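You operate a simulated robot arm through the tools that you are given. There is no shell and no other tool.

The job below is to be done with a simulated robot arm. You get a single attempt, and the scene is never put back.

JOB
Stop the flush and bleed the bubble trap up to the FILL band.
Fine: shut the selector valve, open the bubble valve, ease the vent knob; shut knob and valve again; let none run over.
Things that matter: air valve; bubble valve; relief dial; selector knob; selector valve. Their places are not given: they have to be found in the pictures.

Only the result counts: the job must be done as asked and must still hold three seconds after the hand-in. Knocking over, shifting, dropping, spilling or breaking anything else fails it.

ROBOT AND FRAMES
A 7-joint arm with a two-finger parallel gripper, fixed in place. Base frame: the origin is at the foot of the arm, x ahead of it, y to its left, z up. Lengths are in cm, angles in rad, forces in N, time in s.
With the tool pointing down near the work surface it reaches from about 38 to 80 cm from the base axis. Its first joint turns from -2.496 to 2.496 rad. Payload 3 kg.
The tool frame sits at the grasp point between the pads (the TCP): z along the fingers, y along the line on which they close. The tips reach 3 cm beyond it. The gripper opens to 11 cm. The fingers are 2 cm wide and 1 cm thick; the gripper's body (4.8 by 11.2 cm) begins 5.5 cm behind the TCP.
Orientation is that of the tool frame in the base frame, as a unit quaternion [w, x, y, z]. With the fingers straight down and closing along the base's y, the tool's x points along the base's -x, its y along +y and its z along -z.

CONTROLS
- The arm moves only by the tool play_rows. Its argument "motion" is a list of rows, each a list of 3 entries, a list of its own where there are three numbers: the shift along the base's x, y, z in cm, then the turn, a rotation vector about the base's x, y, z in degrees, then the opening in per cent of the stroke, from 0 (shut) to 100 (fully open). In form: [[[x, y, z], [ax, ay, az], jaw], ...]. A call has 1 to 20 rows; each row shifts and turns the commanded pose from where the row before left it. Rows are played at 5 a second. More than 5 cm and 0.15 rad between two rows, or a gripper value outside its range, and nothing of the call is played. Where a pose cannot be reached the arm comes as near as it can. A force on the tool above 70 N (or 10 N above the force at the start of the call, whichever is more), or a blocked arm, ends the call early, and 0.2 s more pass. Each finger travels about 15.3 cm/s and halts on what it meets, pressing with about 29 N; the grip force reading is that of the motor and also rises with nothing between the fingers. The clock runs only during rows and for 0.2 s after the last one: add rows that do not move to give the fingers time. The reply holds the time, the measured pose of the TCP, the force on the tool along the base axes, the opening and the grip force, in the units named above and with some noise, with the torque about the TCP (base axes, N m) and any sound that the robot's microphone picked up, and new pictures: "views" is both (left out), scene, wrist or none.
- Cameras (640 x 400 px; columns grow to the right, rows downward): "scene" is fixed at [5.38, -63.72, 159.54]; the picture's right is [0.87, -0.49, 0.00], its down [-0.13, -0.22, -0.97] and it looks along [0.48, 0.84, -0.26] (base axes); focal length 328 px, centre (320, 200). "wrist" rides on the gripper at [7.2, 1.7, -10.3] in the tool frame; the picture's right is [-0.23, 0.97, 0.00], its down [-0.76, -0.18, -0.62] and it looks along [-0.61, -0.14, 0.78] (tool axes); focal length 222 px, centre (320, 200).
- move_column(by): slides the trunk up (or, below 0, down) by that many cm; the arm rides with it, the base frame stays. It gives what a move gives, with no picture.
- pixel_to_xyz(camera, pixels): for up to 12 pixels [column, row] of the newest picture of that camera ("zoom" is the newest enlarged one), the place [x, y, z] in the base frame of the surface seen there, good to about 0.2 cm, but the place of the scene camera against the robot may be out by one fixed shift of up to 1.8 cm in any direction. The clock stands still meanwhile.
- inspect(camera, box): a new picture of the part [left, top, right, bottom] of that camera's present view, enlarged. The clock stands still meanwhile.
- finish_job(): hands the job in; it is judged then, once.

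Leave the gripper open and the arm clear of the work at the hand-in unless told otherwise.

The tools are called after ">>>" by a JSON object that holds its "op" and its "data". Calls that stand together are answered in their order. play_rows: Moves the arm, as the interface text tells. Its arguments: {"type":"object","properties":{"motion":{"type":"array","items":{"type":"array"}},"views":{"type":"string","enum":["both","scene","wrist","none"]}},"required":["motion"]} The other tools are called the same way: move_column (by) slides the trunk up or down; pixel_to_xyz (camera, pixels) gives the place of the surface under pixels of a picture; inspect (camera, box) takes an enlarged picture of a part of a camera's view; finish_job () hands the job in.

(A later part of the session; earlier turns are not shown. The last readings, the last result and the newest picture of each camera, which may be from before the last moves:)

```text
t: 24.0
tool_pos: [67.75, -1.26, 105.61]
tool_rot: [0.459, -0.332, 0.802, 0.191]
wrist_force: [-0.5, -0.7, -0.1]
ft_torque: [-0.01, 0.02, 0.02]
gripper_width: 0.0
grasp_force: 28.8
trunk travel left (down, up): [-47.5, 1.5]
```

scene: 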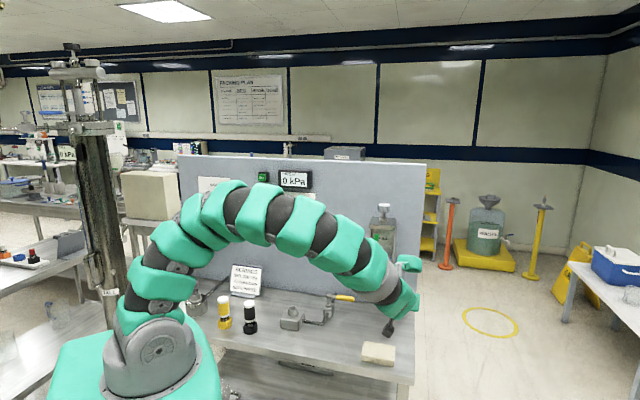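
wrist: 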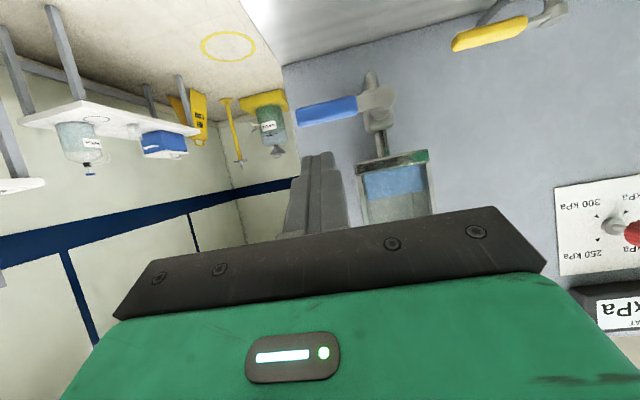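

The path to the lever is clear and the peg is lined up at s≈48.8. I'll advance to hover over the blue grip.

>>> {"op": "play_rows", "data": {"motion": [[[2.64, 2.64, -0.5], [0, 0, 0], 0], [[2.64, 2.64, -0.5], [0, 0, 0], 0], [[2.64, 2.64, -0.5], [0, 0, 0], 0], [[0, 0, 0], [0, 0, 0], 0]]}}

>>> {"op": "inspect", "data": {"camera": "wrist", "box": [240, 0, 480, 220]}}

>>> {"op": "inspect", "data": {"camera": "scene", "box": [350, 200, 450, 330]}}

```text
t: 25.0
tool_pos: [75.56, 6.76, 103.95]
tool_rot: [0.459, -0.332, 0.802, 0.19]
wrist_force: [0.0, -0.3, 0.9]
ft_torque: [0.04, 0.02, 0.0]
gripper_width: 0.02
grasp_force: 29.3
trunk travel left (down, up): [-47.5, 1.5]
```

scene: 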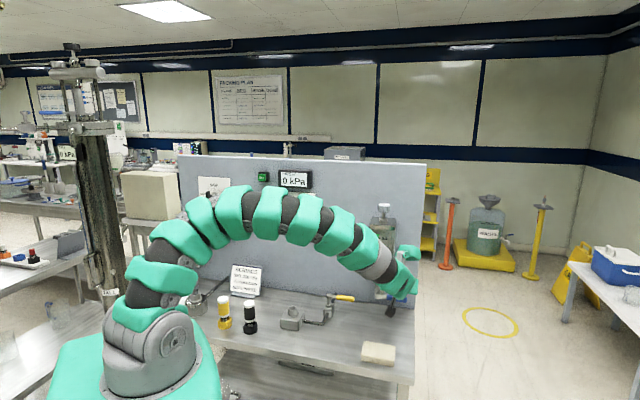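
wrist: 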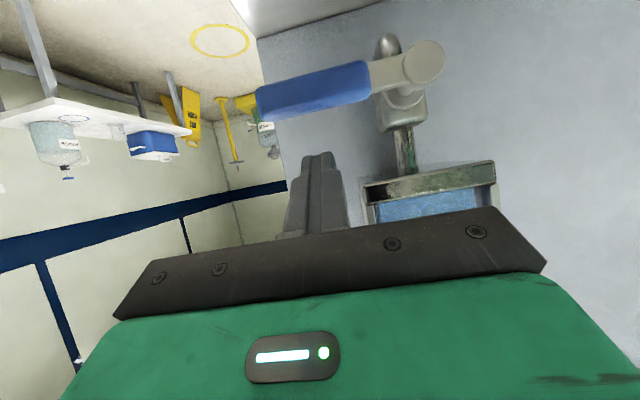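

```text
1.82 times, centred on (360, 110) of wrist
```

zoom: 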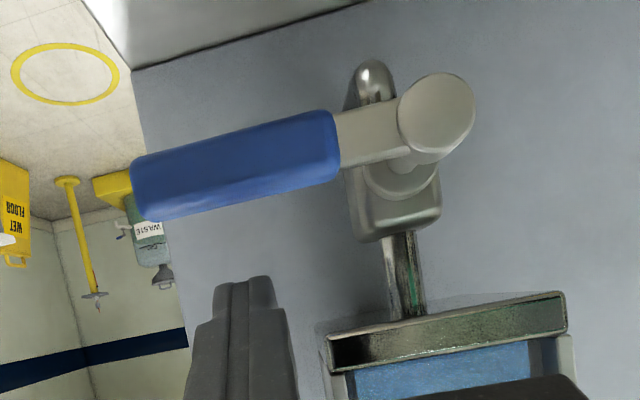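

```text
3.08 times, centred on (400, 265) of scene
```

zoom: 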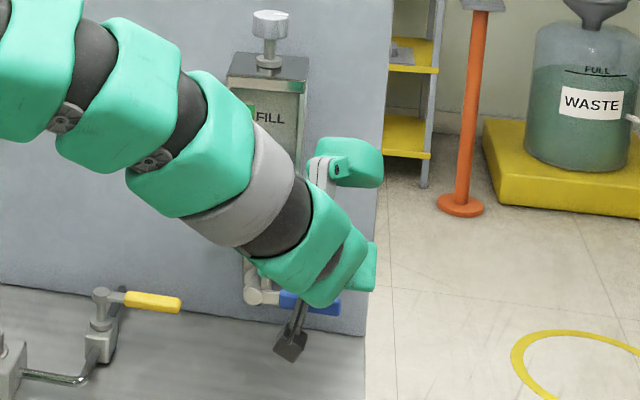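

The peg hovers above the blue grip. I'll press down gently in small steps to see if it turns downward.

>>> {"op": "play_rows", "data": {"motion": [[[0, 0, -1.2], [0, 0, 0], 0], [[0, 0, -0.8], [0, 0, 0], 0], [[0, 0, -0.5], [0, 0, 0], 0], [[0, 0, -0.5], [0, 0, 0], 0], [[0, 0, -0.4], [0, 0, 0], 0], [[0, 0, 0], [0, 0, 0], 0]]}}

>>> {"op": "inspect", "data": {"camera": "wrist", "box": [240, 0, 480, 220]}}

```text
t: 26.4
tool_pos: [75.65, 6.67, 100.58]
tool_rot: [0.458, -0.332, 0.802, 0.19]
wrist_force: [1.3, -0.3, 0.1]
ft_torque: [0.01, 0.03, -0.02]
gripper_width: 0.0
grasp_force: 29.1
trunk travel left (down, up): [-47.5, 1.5]
```

scene: 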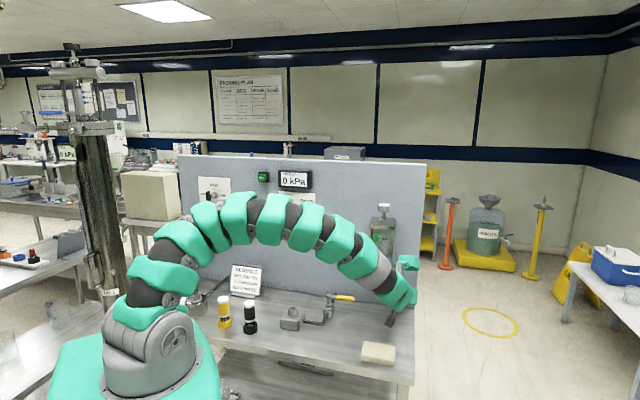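
wrist: 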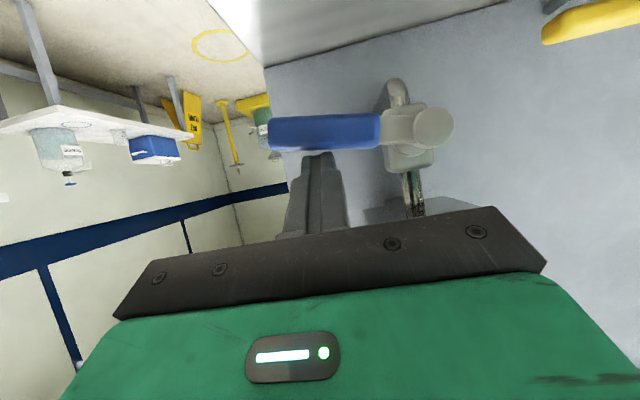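

```text
1.82 times, centred on (360, 110) of wrist
```

zoom: 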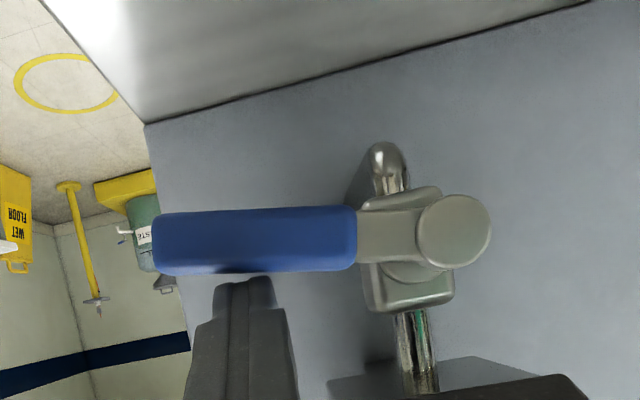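

It turns downward freely; the lever has already tilted with about 1 N. I'll follow the arc down to roughly 60° and then look.

>>> {"op": "play_rows", "data": {"motion": [[[-0.03, 0.03, -0.85], [0, 0, 0], 0], [[-0.12, 0.12, -0.82], [0, 0, 0], 0], [[-0.12, 0.12, -0.82], [0, 0, 0], 0], [[-0.28, 0.28, -0.7], [0, 0, 0], 0], [[-0.28, 0.28, -0.7], [0, 0, 0], 0], [[-0.37, 0.37, -0.55], [0, 0, 0], 0], [[-0.37, 0.37, -0.55], [0, 0, 0], 0], [[0, 0, 0], [0, 0, 0], 0]]}}

>>> {"op": "inspect", "data": {"camera": "wrist", "box": [240, 0, 480, 220]}}

>>> {"op": "inspect", "data": {"camera": "scene", "box": [350, 200, 450, 370]}}

```text
t: 28.2
tool_pos: [74.02, 8.11, 95.55]
tool_rot: [0.458, -0.333, 0.802, 0.191]
wrist_force: [-0.5, 0.5, -1.0]
ft_torque: [0.0, 0.03, -0.01]
gripper_width: 0.0
grasp_force: 29.3
trunk travel left (down, up): [-47.5, 1.5]
```

scene: 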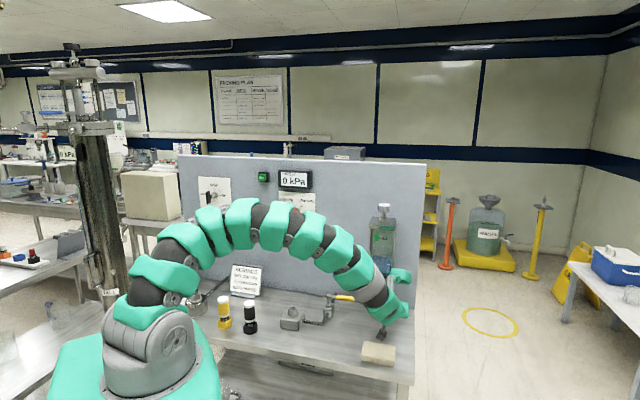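
wrist: 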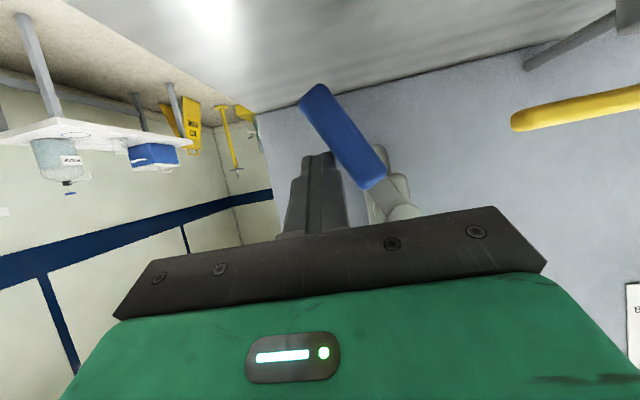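

```text
1.82 times, centred on (360, 110) of wrist
```

zoom: 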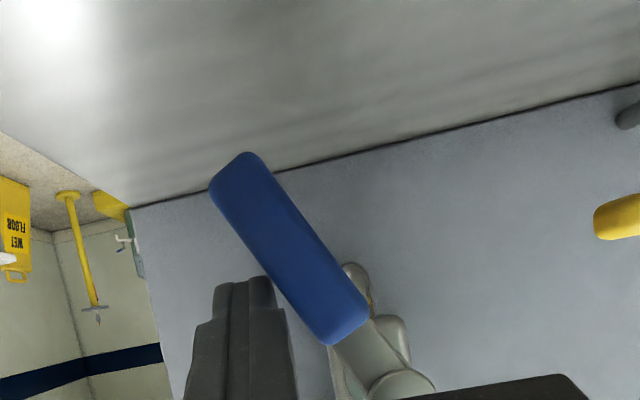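

```text
2.35 times, centred on (400, 285) of scene
```

zoom: 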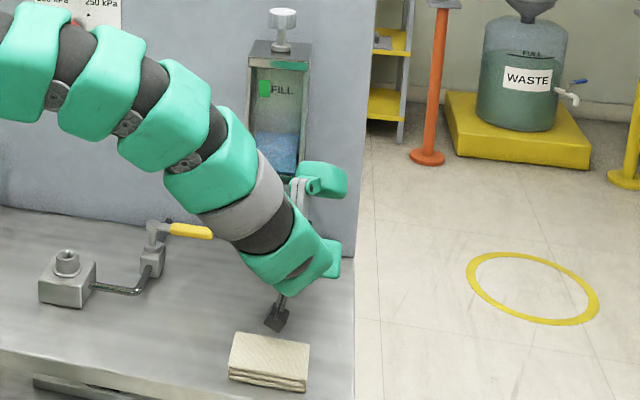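

The lever is around 60° down, the trap level is unchanged and the camera still clears the folded cloth. I'll continue to the lower stop.

>>> {"op": "play_rows", "data": {"motion": [[[-0.43, 0.43, -0.38], [0, 0, 0], 0], [[-0.43, 0.43, -0.37], [0, 0, 0], 0], [[-0.46, 0.46, -0.2], [0, 0, 0], 0], [[-0.46, 0.46, -0.1], [0, 0, 0], 0], [[0, 0, 0], [0, 0, 0], 0]]}}

>>> {"op": "inspect", "data": {"camera": "wrist", "box": [240, 0, 480, 220]}}

```text
t: 29.4
tool_pos: [72.4, 9.75, 94.53]
tool_rot: [0.458, -0.331, 0.802, 0.191]
wrist_force: [17.6, -12.6, 2.4]
ft_torque: [0.12, 0.17, -0.21]
gripper_width: 0.0
grasp_force: 28.9
trunk travel left (down, up): [-47.5, 1.5]
```

scene: 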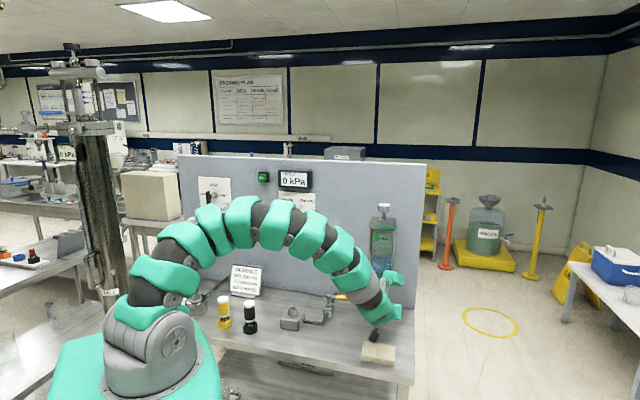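
wrist: 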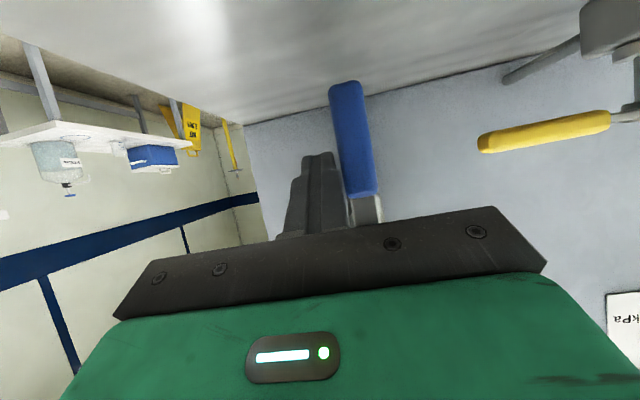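

```text
1.82 times, centred on (360, 110) of wrist
```

zoom: 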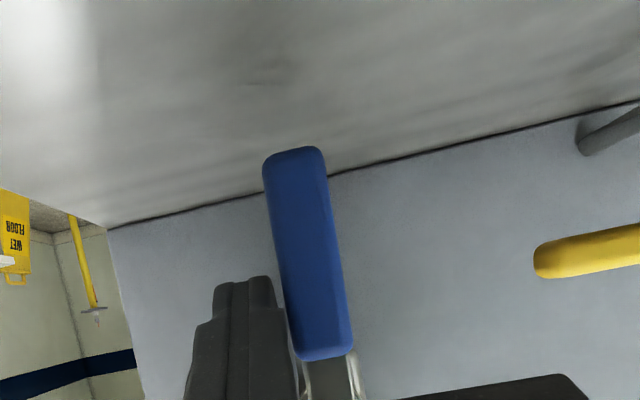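

Side load is rising (about 21 N), so the lever is close to its stop. One more small push will confirm it.

>>> {"op": "play_rows", "data": {"motion": [[[-0.2, 0.2, 0], [0, 0, 0], 0], [[-0.15, 0.15, 0], [0, 0, 0], 0], [[0, 0, 0], [0, 0, 0], 0]], "views": "wrist"}}

>>> {"op": "pixel_to_xyz", "data": {"camera": "wrist", "pixels": [[345, 90], [352, 130], [360, 170], [366, 205]]}}

```text
t: 30.4
tool_pos: [71.95, 9.97, 94.95]
tool_rot: [0.462, -0.328, 0.803, 0.186]
wrist_force: [3.4, -8.9, -0.4]
ft_torque: [-0.04, 0.03, -0.02]
gripper_width: 0.0
grasp_force: 29.3
trunk travel left (down, up): [-47.5, 1.5]
stopped in row 3: the force on the tool passed its limit at 70 N (the readings are from after the stop); the commanded pose is now the measured one
```

wrist: 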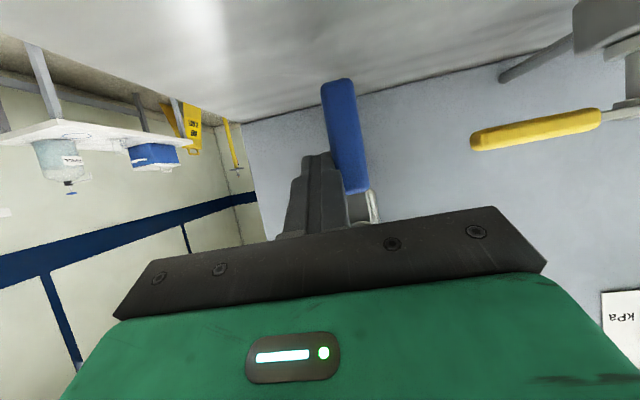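

```text
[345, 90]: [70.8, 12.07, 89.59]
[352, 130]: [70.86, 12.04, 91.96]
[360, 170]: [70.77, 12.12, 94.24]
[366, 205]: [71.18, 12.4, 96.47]
```

The lever grip points straight down (same x,y from z=89.6 to 96.5) and is on its stop, so the bubble valve is open. The force limit only ended that last row. I'll slide off to the right, withdraw upward and away from the trap, and turn the tool back to vertical.

>>> {"op": "play_rows", "data": {"motion": [[[0.9, -0.9, 0.2], [0, 0, 0], 0], [[-1.8, -1.8, 1.0], [0, 0, 0], 0], [[-2.2, -2.2, 2.5], [0, 0, 0], 0], [[-2.2, -2.2, 3], [0, 0, 0], 0], [[-0.5, -0.5, 4], [-6, 6, 0], 0], [[-0.5, -0.5, 4], [-6, 6, 0], 0], [[-0.5, -0.5, 4], [-6, 6, 0], 0], [[-0.5, -0.5, 4], [-6, 6, 0], 0], [[-0.5, -0.5, 4], [-6, 6, 0], 0], [[-0.5, -0.5, 4], [-6, 6, 0], 0], [[-0.5, -0.5, 4], [-6, 6, 0], 0], [[0, 0, 0], [0, 0, 0], 0]]}}

>>> {"op": "inspect", "data": {"camera": "scene", "box": [340, 190, 440, 320]}}

```text
t: 33.0
tool_pos: [63.26, -0.53, 129.55]
tool_rot: [0.003, -0.382, 0.924, -0.004]
wrist_force: [-0.6, 0.4, -0.4]
ft_torque: [0.02, 0.01, -0.02]
gripper_width: 0.0
grasp_force: 29.2
trunk travel left (down, up): [-47.5, 1.5]
```

scene: 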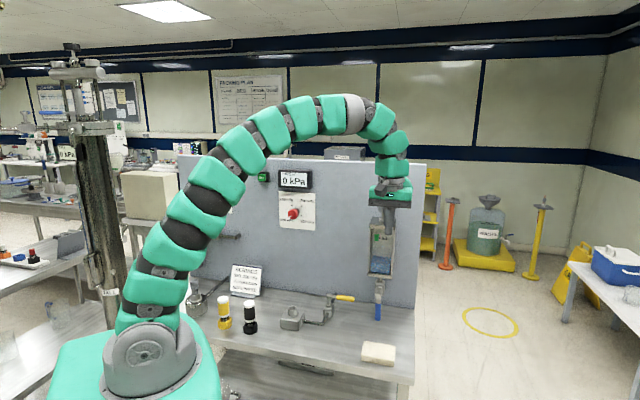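
wrist: 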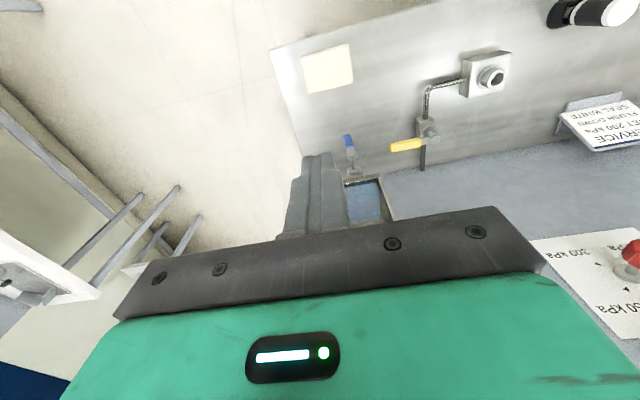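

```text
3.08 times, centred on (390, 255) of scene
```

zoom: 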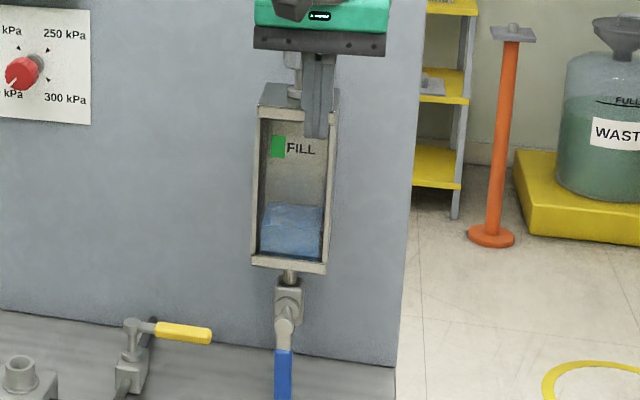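

The blue lever now points down along its pipe and the trap level is unchanged with the vent shut. Next I'll rise and turn the tool by -105° about the vertical, so that the side block and camera won't meet the panel when gripping the vent knob. I'll open the jaw to about 7 cm on the way.

>>> {"op": "play_rows", "data": {"motion": [[[0, 0, 2.5], [0, 0, -8.1], 20], [[0, 0, 2.5], [0, 0, -8.1], 40], [[0, 0, 2.5], [0, 0, -8.1], 62], [[0, 0, 2.5], [0, 0, -8.1], 62], [[0, 0, 2.5], [0, 0, -8.1], 62], [[0, 0, 2.5], [0, 0, -8.1], 62], [[0, 0, 1], [0, 0, -8.1], 62], [[0, 0, 1], [0, 0, -8.1], 62], [[0, 0, 0], [0, 0, -8.1], 62], [[0, 0, 0], [0, 0, -8.1], 62], [[0, 0, 0], [0, 0, -8.1], 62], [[0, 0, 0], [0, 0, -8.1], 62], [[0, 0, 0], [0, 0, -7.8], 62], [[0, 0, 0], [0, 0, 0], 62]]}}

```text
t: 36.0
tool_pos: [61.53, -1.05, 140.32]
tool_rot: [-0.001, 0.502, 0.865, -0.004]
wrist_force: [-0.3, 1.3, 0.3]
ft_torque: [-0.01, -0.05, -0.02]
gripper_width: 6.82
grasp_force: 0.2
out of reach, approached as far as the arm can: row 5, 6, 8
trunk travel left (down, up): [-47.5, 1.5]
```

scene: 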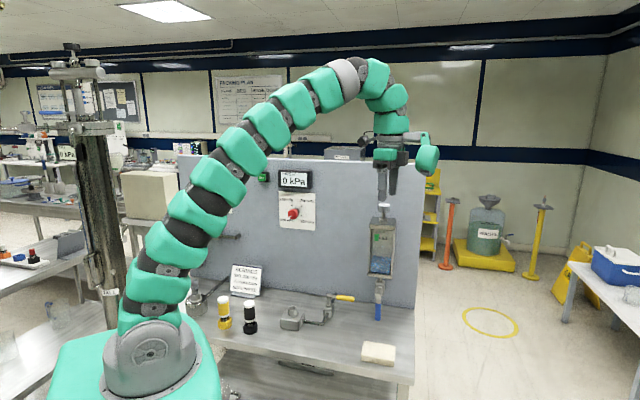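
wrist: 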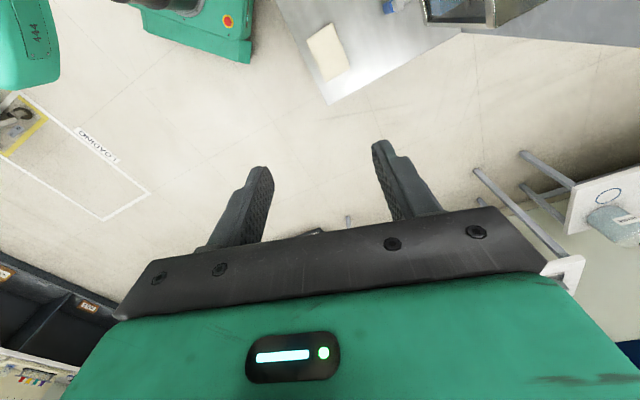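

The top of that lift was out of reach, so a vertical tool over the knob (radius about 77 cm, z≈129) would be too. Instead I'll grip the vent knob from the front with the tool tilted 60° and pointing along +x. The pads stay vertical, and I can turn the knob by swinging the hand around its axis. I'm reorienting now at a safe distance.

>>> {"op": "play_rows", "data": {"motion": [[[0, 1, -0.5], [0, 0, 7.5], 62], [[0, 1, -0.5], [0, 0, 7.5], 62], [[0, 1, -0.5], [0, 0, 7.5], 62], [[0, 1, -0.5], [0, 0, 7.5], 62], [[0, 1, -0.5], [0, 0, 7.5], 62], [[0, 1, -0.5], [0, 0, 7.5], 62], [[0, 1, -0.5], [0, 0, 7.5], 62], [[0, 1, -0.5], [0, 0, 7.5], 62], [[-0.44, 0.9, -0.4], [0, -7.5, 0], 62], [[-0.44, 0.9, -0.4], [0, -7.5, 0], 62], [[-0.44, 0.9, -0.4], [0, -7.5, 0], 62], [[-0.44, 0.9, -0.4], [0, -7.5, 0], 62], [[-0.44, 0.9, -0.4], [0, -7.5, 0], 62], [[-0.44, 0.9, -0.4], [0, -7.5, 0], 62], [[-0.44, 0.9, -0.4], [0, -7.5, 0], 62], [[-0.44, 0.9, -0.4], [0, -7.5, 0], 62], [[0, 0, 0], [0, 0, 0], 62]]}}

```text
t: 39.6
tool_pos: [58.06, 14.3, 133.09]
tool_rot: [0.503, 0.004, 0.864, -0.003]
wrist_force: [0.3, 0.4, 0.0]
ft_torque: [-0.02, 0.01, -0.05]
gripper_width: 6.81
grasp_force: 0.0
trunk travel left (down, up): [-47.5, 1.5]
```

scene: 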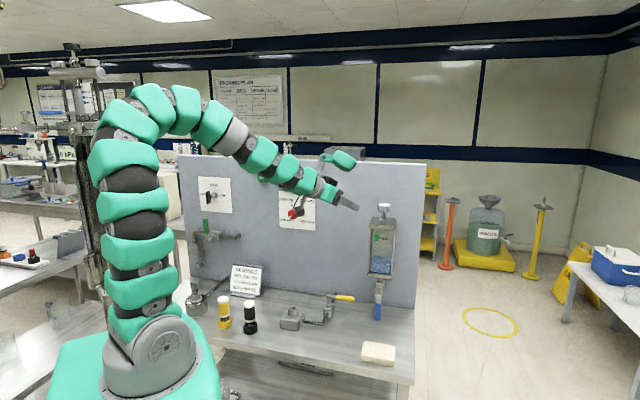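
wrist: 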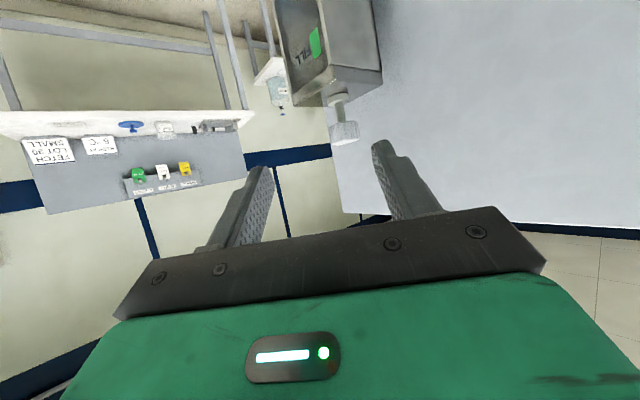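

The wrist camera now sees the knob at (344,132), between and beyond the fingers. I'll zoom in and measure its rim, top and stem.

>>> {"op": "inspect", "data": {"camera": "wrist", "box": [280, 20, 400, 160]}}

>>> {"op": "pixel_to_xyz", "data": {"camera": "wrist", "pixels": [[332, 133], [337, 132], [343, 131], [350, 130], [356, 128], [343, 125], [344, 140], [344, 144], [341, 110], [339, 100], [318, 104], [377, 94]]}}

```text
2.86 times, centred on (340, 90) of wrist
```

zoom: 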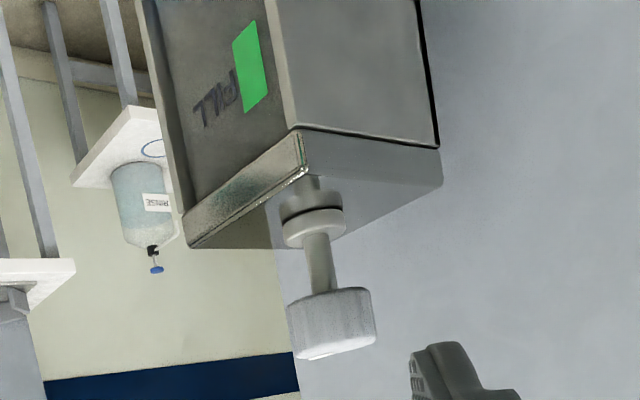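

```text
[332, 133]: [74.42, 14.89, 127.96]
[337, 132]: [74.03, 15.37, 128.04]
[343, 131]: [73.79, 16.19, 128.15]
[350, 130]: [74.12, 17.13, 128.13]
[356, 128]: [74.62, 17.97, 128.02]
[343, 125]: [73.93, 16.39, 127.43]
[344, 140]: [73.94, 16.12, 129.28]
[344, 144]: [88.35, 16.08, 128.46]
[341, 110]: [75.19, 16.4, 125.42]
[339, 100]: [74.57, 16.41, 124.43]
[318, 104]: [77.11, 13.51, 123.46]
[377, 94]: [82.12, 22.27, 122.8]
```

Knob measured:
- **Centre:** about (75.65, 16.35)
- **Radius:** about 1.85
- **Height:** z 127.0–129.6, with the trap lid at z≈123.6

I'll line up and slide in along the tool axis with the jaw open around the knob, then check before closing.

>>> {"op": "play_rows", "data": {"motion": [[[4.47, 1.02, 0.1], [0, 0, 0], 62], [[4.47, 1.02, 0.1], [0, 0, 0], 62], [[2.89, 0, -1.65], [0, 0, 0], 62], [[2.89, 0, -1.65], [0, 0, 0], 62], [[2.8, 0, -1.6], [0, 0, 0], 62], [[0, 0, 0], [0, 0, 0], 62]]}}

>>> {"op": "inspect", "data": {"camera": "wrist", "box": [220, 60, 440, 240]}}

>>> {"op": "inspect", "data": {"camera": "scene", "box": [335, 160, 435, 320]}}

```text
t: 41.0
tool_pos: [75.66, 16.21, 128.32]
tool_rot: [0.501, 0.003, 0.865, -0.003]
wrist_force: [0.2, -1.0, -0.2]
ft_torque: [0.02, 0.02, 0.01]
gripper_width: 6.81
grasp_force: 0.0
trunk travel left (down, up): [-47.5, 1.5]
```

scene: 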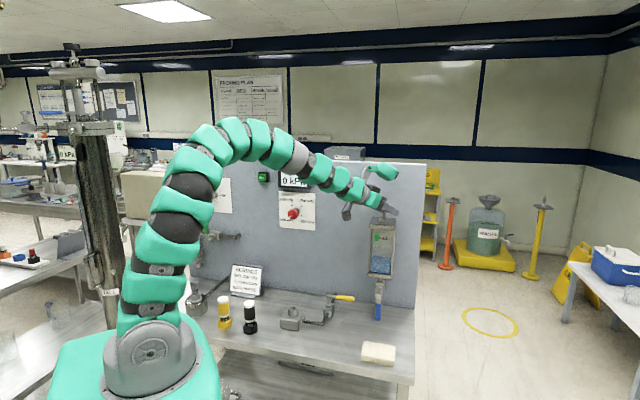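
wrist: 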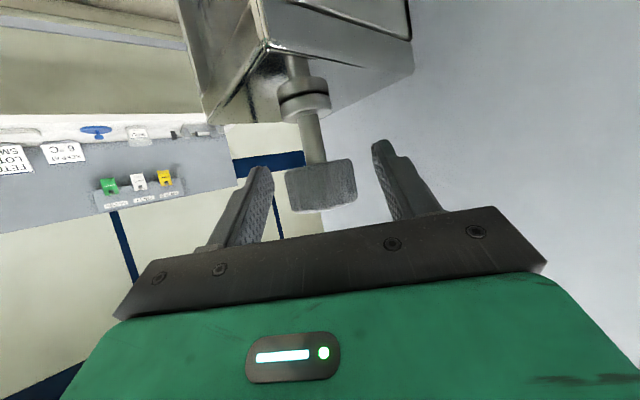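

```text
2.22 times, centred on (330, 150) of wrist
```

zoom: 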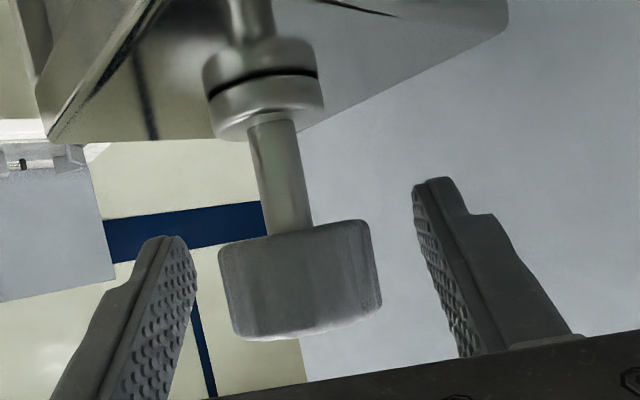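

```text
2.50 times, centred on (385, 240) of scene
```

zoom: 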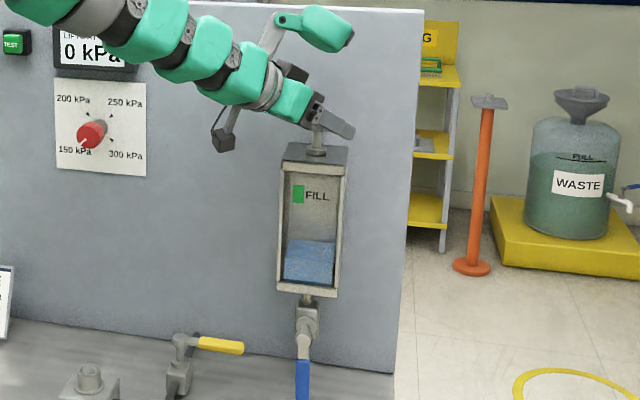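

The knob sits between the pads and the trap level is clearly visible in the scene view. I'll check the centring once more before closing.

>>> {"op": "pixel_to_xyz", "data": {"camera": "wrist", "pixels": [[289, 182], [300, 184], [320, 182], [340, 180], [354, 178], [310, 170], [315, 205], [262, 180], [385, 160]]}}

```text
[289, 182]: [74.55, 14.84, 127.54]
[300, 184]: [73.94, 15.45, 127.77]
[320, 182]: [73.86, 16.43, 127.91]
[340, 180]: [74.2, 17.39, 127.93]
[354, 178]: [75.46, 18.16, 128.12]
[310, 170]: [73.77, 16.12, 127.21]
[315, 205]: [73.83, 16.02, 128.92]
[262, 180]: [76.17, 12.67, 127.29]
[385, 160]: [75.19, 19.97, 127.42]
```

The circle fit gives centre (75.65, 16.3) with r≈1.84, and the tool is at (75.66, 16.21), which is well centred. Closing on the knob now.

>>> {"op": "play_rows", "data": {"motion": [[[0, 0.08, 0], [0, 0, 0], 45], [[0, 0, 0], [0, 0, 0], 30], [[0, 0, 0], [0, 0, 0], 20], [[0, 0, 0], [0, 0, 0], 20]]}}

>>> {"op": "inspect", "data": {"camera": "scene", "box": [350, 190, 410, 290]}}

```text
t: 42.0
tool_pos: [75.61, 16.25, 128.41]
tool_rot: [0.502, 0.003, 0.865, -0.002]
wrist_force: [-0.2, -2.0, 1.2]
ft_torque: [0.24, 0.76, 0.04]
gripper_width: 3.66
grasp_force: 45.0
trunk travel left (down, up): [-47.5, 1.5]
```

scene: 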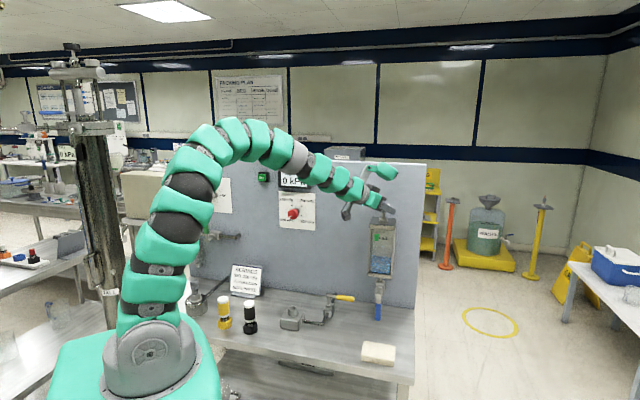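
wrist: 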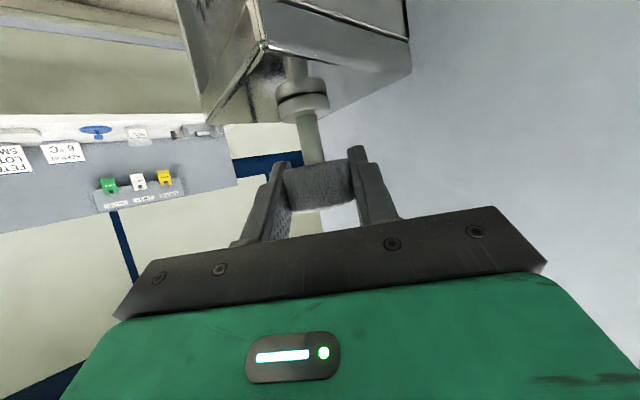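

```text
4.00 times, centred on (380, 240) of scene
```

zoom: 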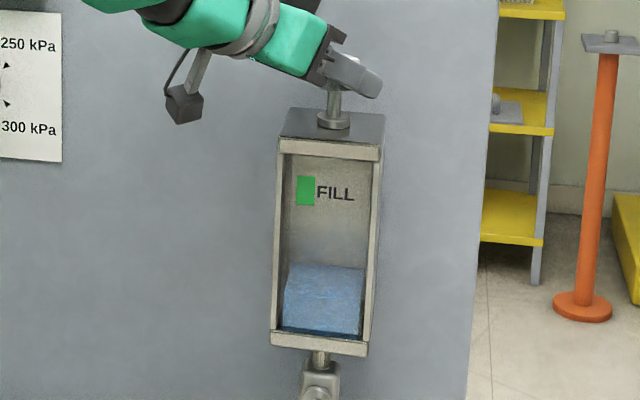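

The knob is gripped (3.66 cm). I'll turn it 8° anticlockwise seen from above, about its own axis, and check the torque and the trap level.

>>> {"op": "play_rows", "data": {"motion": [[[0, 0, 0], [0, 0, 4], 20], [[0, 0, 0], [0, 0, 4], 20], [[0, 0, 0], [0, 0, 0], 20]]}}

>>> {"op": "inspect", "data": {"camera": "scene", "box": [350, 190, 410, 290]}}

```text
t: 42.8
tool_pos: [75.66, 16.24, 128.44]
tool_rot: [0.502, -0.058, 0.862, 0.033]
wrist_force: [1.6, -5.3, -1.2]
ft_torque: [0.72, -0.7, -0.71]
gripper_width: 3.74
grasp_force: 44.9
trunk travel left (down, up): [-47.5, 1.5]
```

scene: 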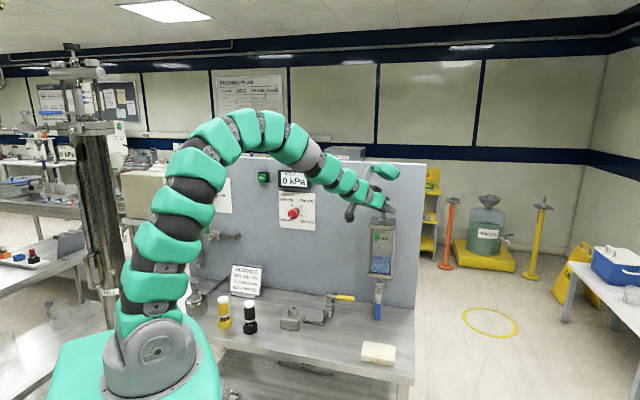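
wrist: 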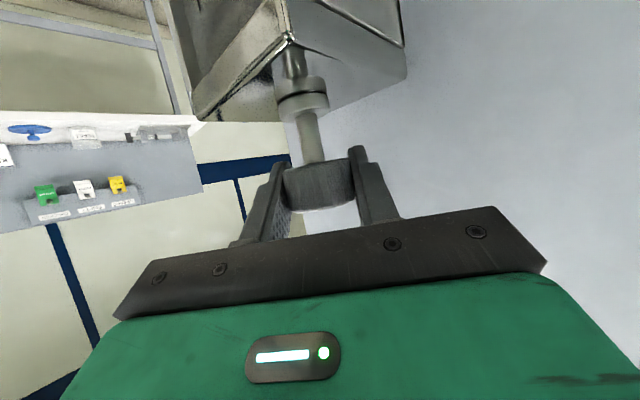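

```text
4.00 times, centred on (380, 240) of scene
```

zoom: 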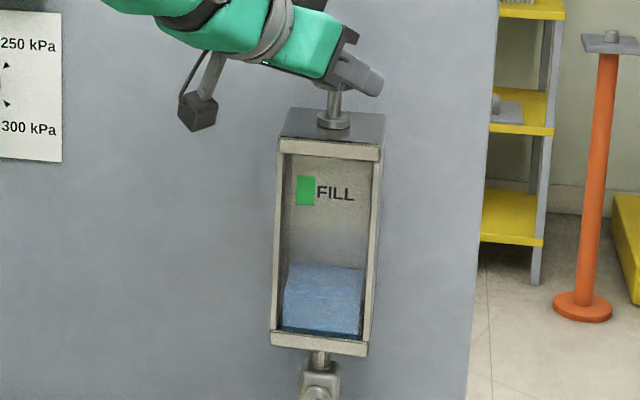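

The reaction torque is -0.7 N·m and the jaw width changed from 3.66 to 3.74 cm, so the pads probably slipped on a knob that is against its stop. The level hasn't moved. I'll go back those 8° and look at the pointer mark on the knob and at the torque.

>>> {"op": "play_rows", "data": {"motion": [[[0, 0, 0], [0, 0, -4], 20], [[0, 0, 0], [0, 0, -4], 20], [[0, 0, 0], [0, 0, 0], 20]]}}

>>> {"op": "inspect", "data": {"camera": "scene", "box": [365, 195, 405, 225]}}

>>> {"op": "inspect", "data": {"camera": "wrist", "box": [260, 130, 380, 230]}}

```text
t: 43.6
tool_pos: [75.63, 16.07, 128.46]
tool_rot: [0.502, 0.003, 0.865, -0.002]
wrist_force: [3.2, -5.2, 2.8]
ft_torque: [-0.05, 0.29, -0.08]
gripper_width: 3.7
grasp_force: 45.6
trunk travel left (down, up): [-47.5, 1.5]
```

scene: 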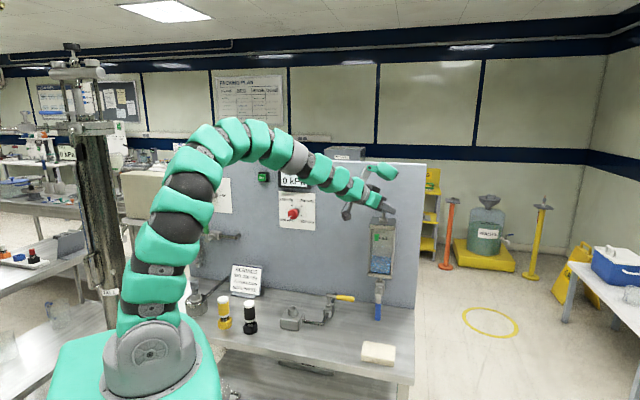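
wrist: 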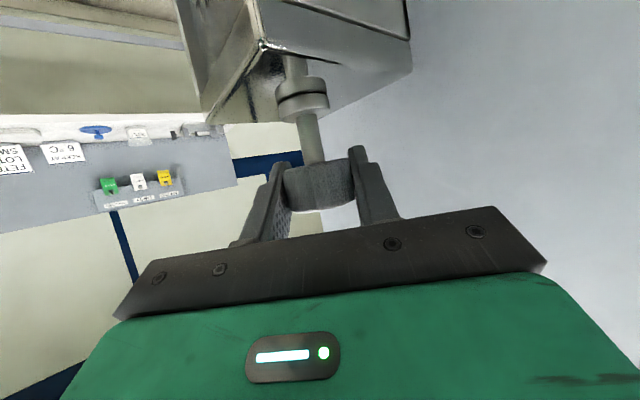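

```text
13.33 times, centred on (385, 210) of scene
```

zoom: 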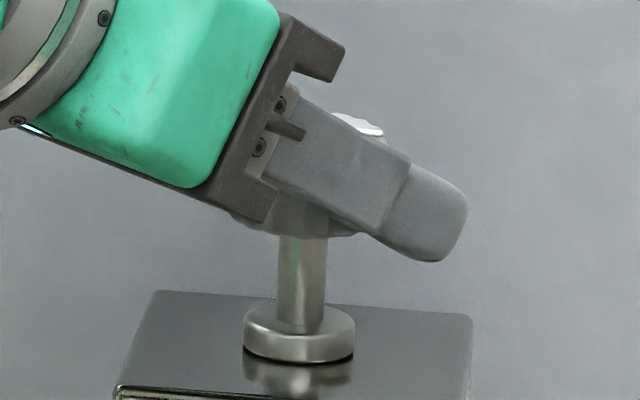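

```text
4.00 times, centred on (320, 180) of wrist
```

zoom: 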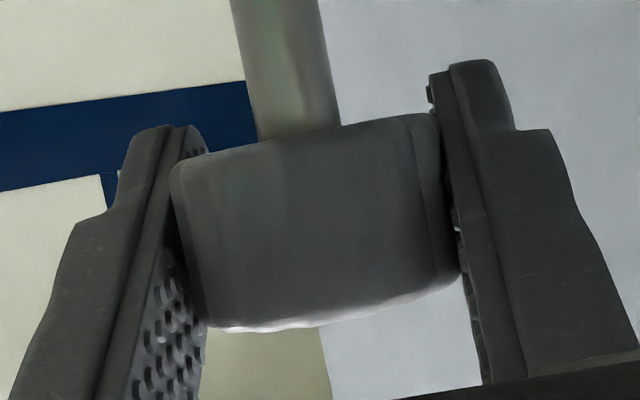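

The pointer mark is still at its original place, so the knob didn't follow anticlockwise. I'll try 6° clockwise and watch the torque and the level.

>>> {"op": "play_rows", "data": {"motion": [[[0, 0, 0], [0, 0, -3], 20], [[0, 0, 0], [0, 0, -3], 20], [[0, 0, 0], [0, 0, 0], 20]]}}

>>> {"op": "inspect", "data": {"camera": "scene", "box": [350, 190, 410, 290]}}

>>> {"op": "inspect", "data": {"camera": "scene", "box": [365, 195, 405, 225]}}

```text
t: 44.4
tool_pos: [75.66, 16.3, 128.43]
tool_rot: [0.501, 0.048, 0.863, -0.029]
wrist_force: [6.7, -6.2, 4.1]
ft_torque: [-0.25, -0.58, -0.02]
gripper_width: 3.7
grasp_force: 45.2
trunk travel left (down, up): [-47.5, 1.5]
```

scene: 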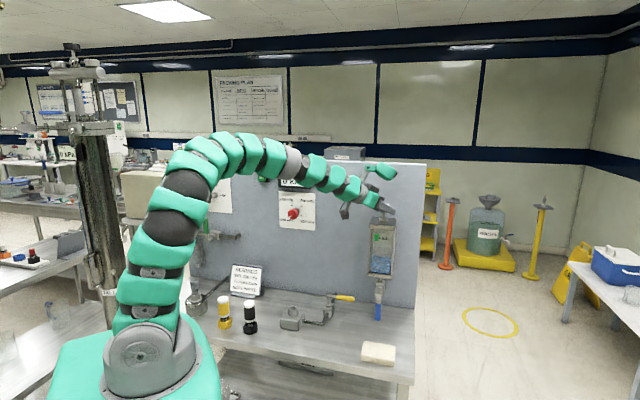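
wrist: 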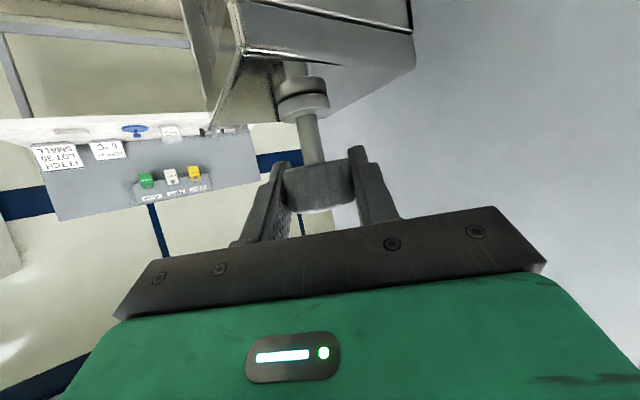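

```text
4.00 times, centred on (380, 240) of scene
```

zoom: 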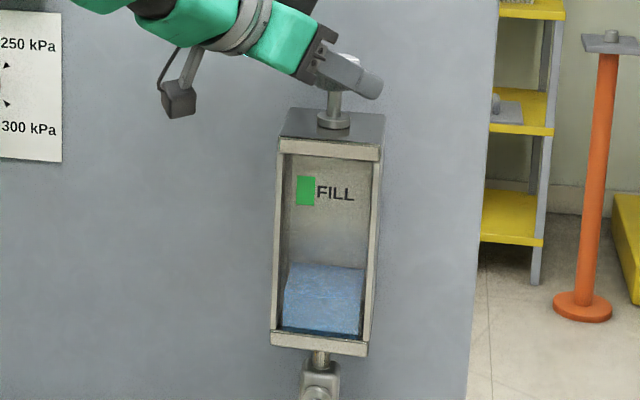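

```text
13.33 times, centred on (385, 210) of scene
```

zoom: 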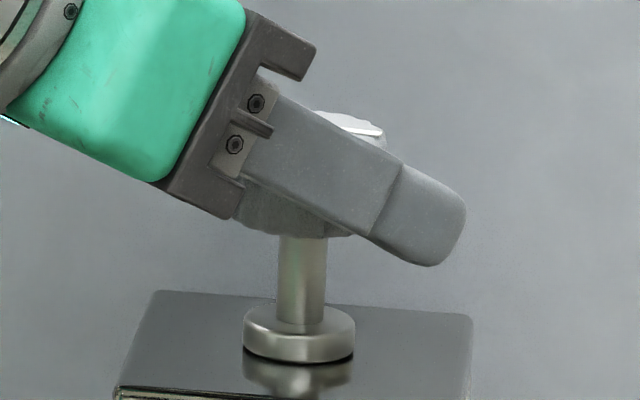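

Turning clockwise has almost no resistance (torque about 0) and the grip width is steady, so clockwise is the free direction. I'll ease a further 6° clockwise and dwell briefly to look for the level rising.

>>> {"op": "play_rows", "data": {"motion": [[[0, 0, 0], [0, 0, -3], 20], [[0, 0, 0], [0, 0, -3], 20], [[0, 0, 0], [0, 0, 0], 20], [[0, 0, 0], [0, 0, 0], 20]], "views": "scene"}}

>>> {"op": "inspect", "data": {"camera": "scene", "box": [350, 190, 410, 290]}}

>>> {"op": "inspect", "data": {"camera": "scene", "box": [365, 195, 405, 225]}}

```text
t: 45.4
tool_pos: [75.7, 16.27, 128.43]
tool_rot: [0.499, 0.093, 0.86, -0.055]
wrist_force: [10.5, -10.1, 11.7]
ft_torque: [0.3, 0.55, -0.07]
gripper_width: 3.69
grasp_force: 45.5
trunk travel left (down, up): [-47.5, 1.5]
```

scene: 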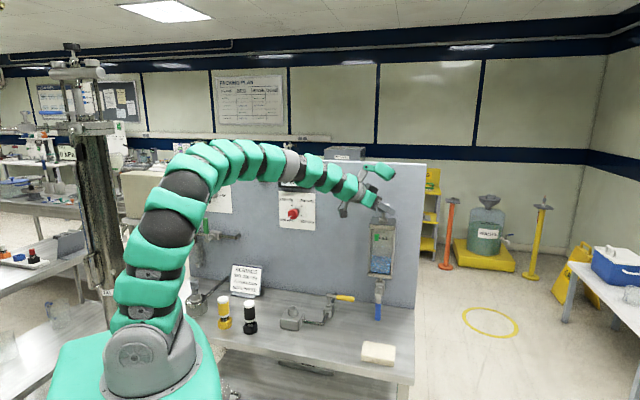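

```text
4.00 times, centred on (380, 240) of scene
```

zoom: 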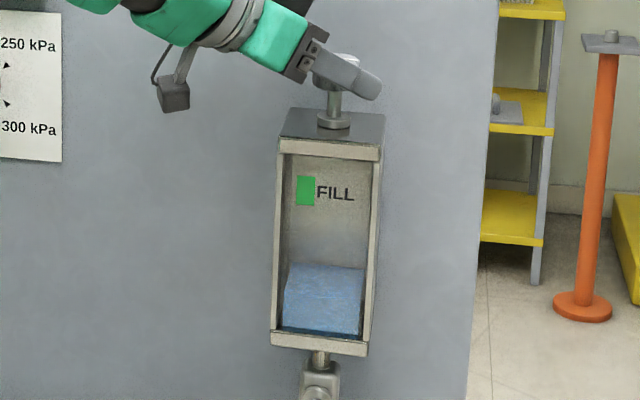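

```text
13.33 times, centred on (385, 210) of scene
```

zoom: 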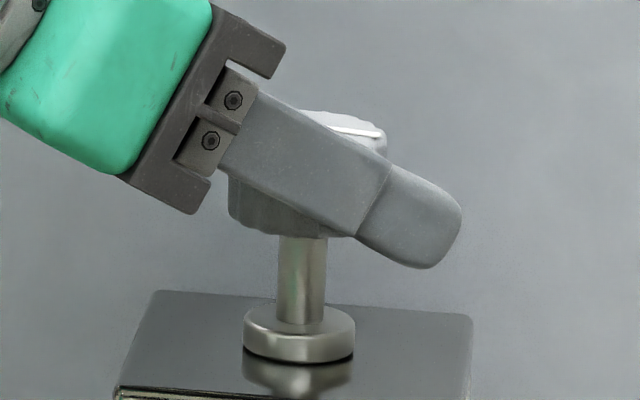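

The pointer mark's tip has moved slightly toward the camera, so the knob is following clockwise by about 10–12°. No level change yet. I'll turn another 6° and dwell again.

>>> {"op": "play_rows", "data": {"motion": [[[0, 0, 0], [0, 0, -3], 20], [[0, 0, 0], [0, 0, -3], 20], [[0, 0, 0], [0, 0, 0], 20], [[0, 0, 0], [0, 0, 0], 20], [[0, 0, 0], [0, 0, 0], 20]], "views": "scene"}}

>>> {"op": "inspect", "data": {"camera": "scene", "box": [350, 190, 410, 290]}}

>>> {"op": "inspect", "data": {"camera": "scene", "box": [365, 195, 405, 225]}}

```text
t: 46.6
tool_pos: [75.57, 16.17, 128.36]
tool_rot: [0.495, 0.138, 0.854, -0.081]
wrist_force: [15.5, -6.5, 20.3]
ft_torque: [0.41, -0.05, 0.03]
gripper_width: 3.65
grasp_force: 44.8
trunk travel left (down, up): [-47.5, 1.5]
```

scene: 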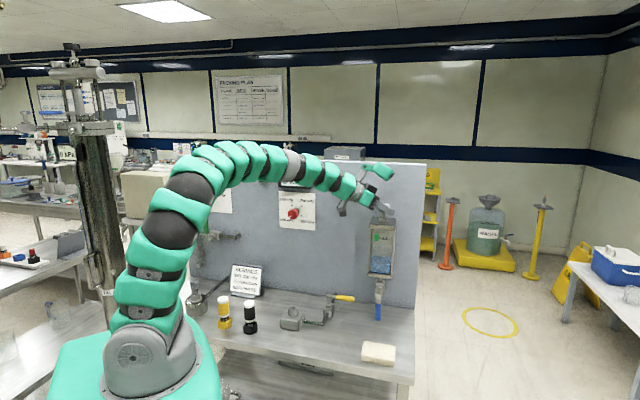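

```text
4.00 times, centred on (380, 240) of scene
```

zoom: 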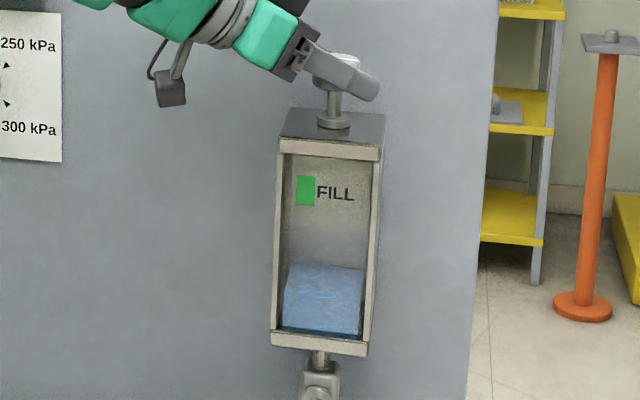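

```text
13.33 times, centred on (385, 210) of scene
```

zoom: 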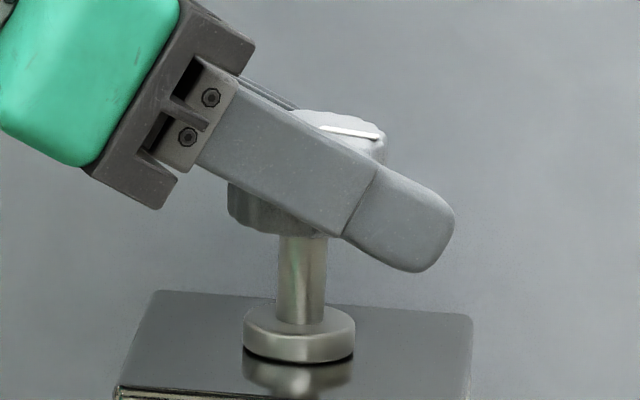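

The knob keeps following clockwise with no resisting torque, and the level is still the same, so it is probably in a dead band. I'll relieve the small upward load (+0.1 in x and z), turn 6° more and look closely at the liquid edge.

>>> {"op": "play_rows", "data": {"motion": [[[0.08, 0, 0.1], [0, 0, -3], 20], [[0, 0, 0.05], [0, 0, -3], 20], [[0, 0, 0], [0, 0, 0], 20], [[0, 0, 0], [0, 0, 0], 20]], "views": "scene"}}

>>> {"op": "inspect", "data": {"camera": "scene", "box": [365, 225, 400, 285]}}

>>> {"op": "inspect", "data": {"camera": "scene", "box": [365, 195, 405, 225]}}

```text
t: 47.6
tool_pos: [75.57, 16.18, 128.41]
tool_rot: [0.489, 0.183, 0.846, -0.108]
wrist_force: [-6.0, -5.8, -7.0]
ft_torque: [0.75, 0.57, -0.03]
gripper_width: 3.68
grasp_force: 45.1
trunk travel left (down, up): [-47.5, 1.5]
```

scene: 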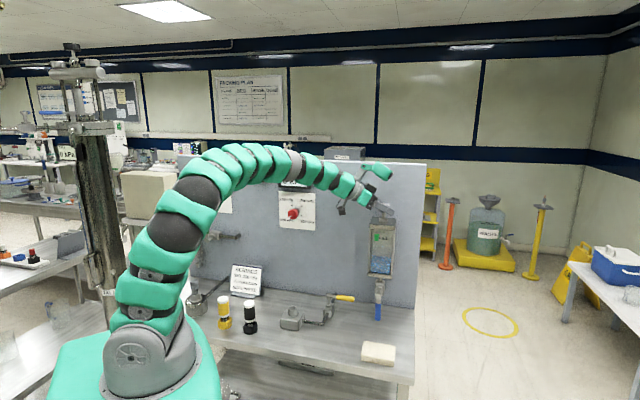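

```text
6.67 times, centred on (382, 255) of scene
```

zoom: 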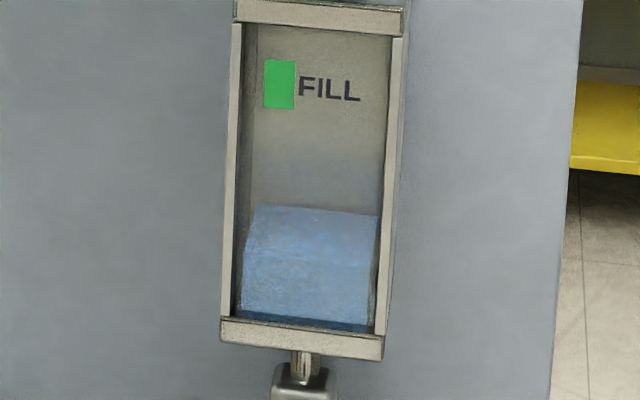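

```text
13.33 times, centred on (385, 210) of scene
```

zoom: 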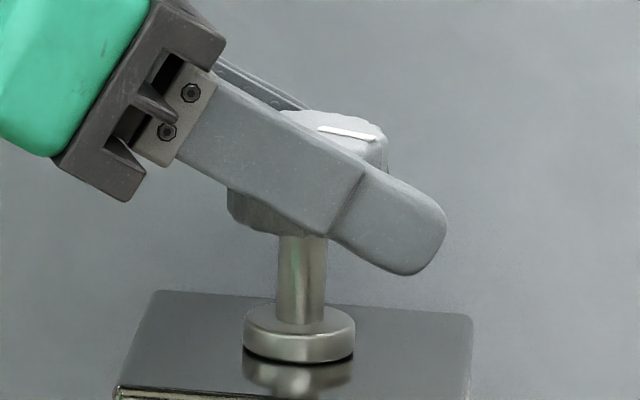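

The pointer mark is now rotated about 25° clockwise. In this zoom, the liquid front edge is at row ~252 (left) and the back edge at ~205; that is my baseline. I'll turn 6° more and dwell.

>>> {"op": "play_rows", "data": {"motion": [[[0, 0, 0], [0, 0, -3], 20], [[0, 0, 0], [0, 0, -3], 20], [[0, 0, 0], [0, 0, 0], 20], [[0, 0, 0], [0, 0, 0], 20], [[0, 0, 0], [0, 0, 0], 20]], "views": "scene"}}

>>> {"op": "inspect", "data": {"camera": "scene", "box": [365, 225, 400, 285]}}

>>> {"op": "inspect", "data": {"camera": "scene", "box": [365, 195, 405, 225]}}

```text
t: 48.8
tool_pos: [75.58, 16.31, 128.49]
tool_rot: [0.483, 0.227, 0.835, -0.133]
wrist_force: [-17.7, -10.4, -25.8]
ft_torque: [0.87, 0.17, 0.02]
gripper_width: 3.68
grasp_force: 44.9
trunk travel left (down, up): [-47.5, 1.5]
```

scene: 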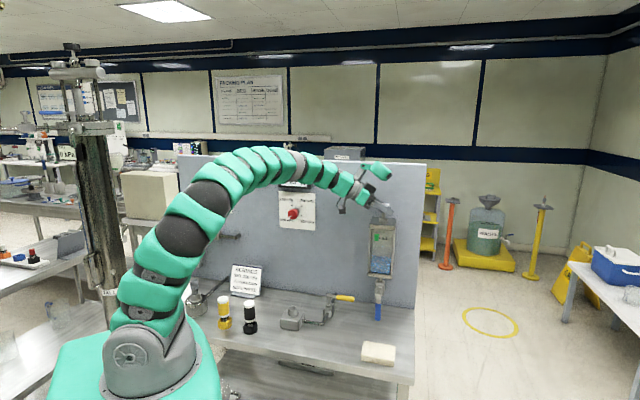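

```text
6.67 times, centred on (382, 255) of scene
```

zoom: 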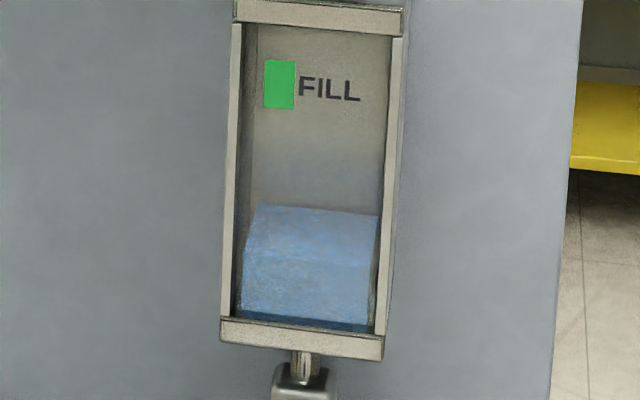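

```text
13.33 times, centred on (385, 210) of scene
```

zoom: 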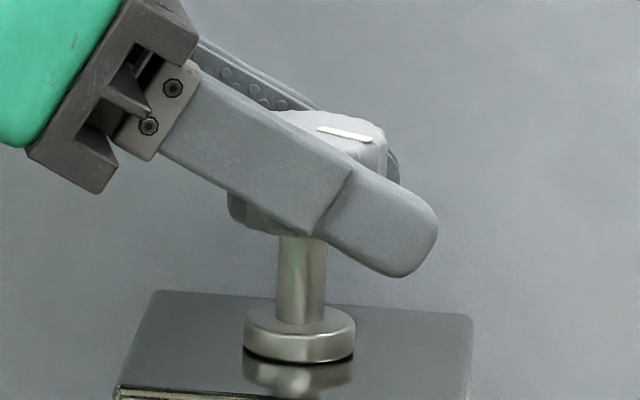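

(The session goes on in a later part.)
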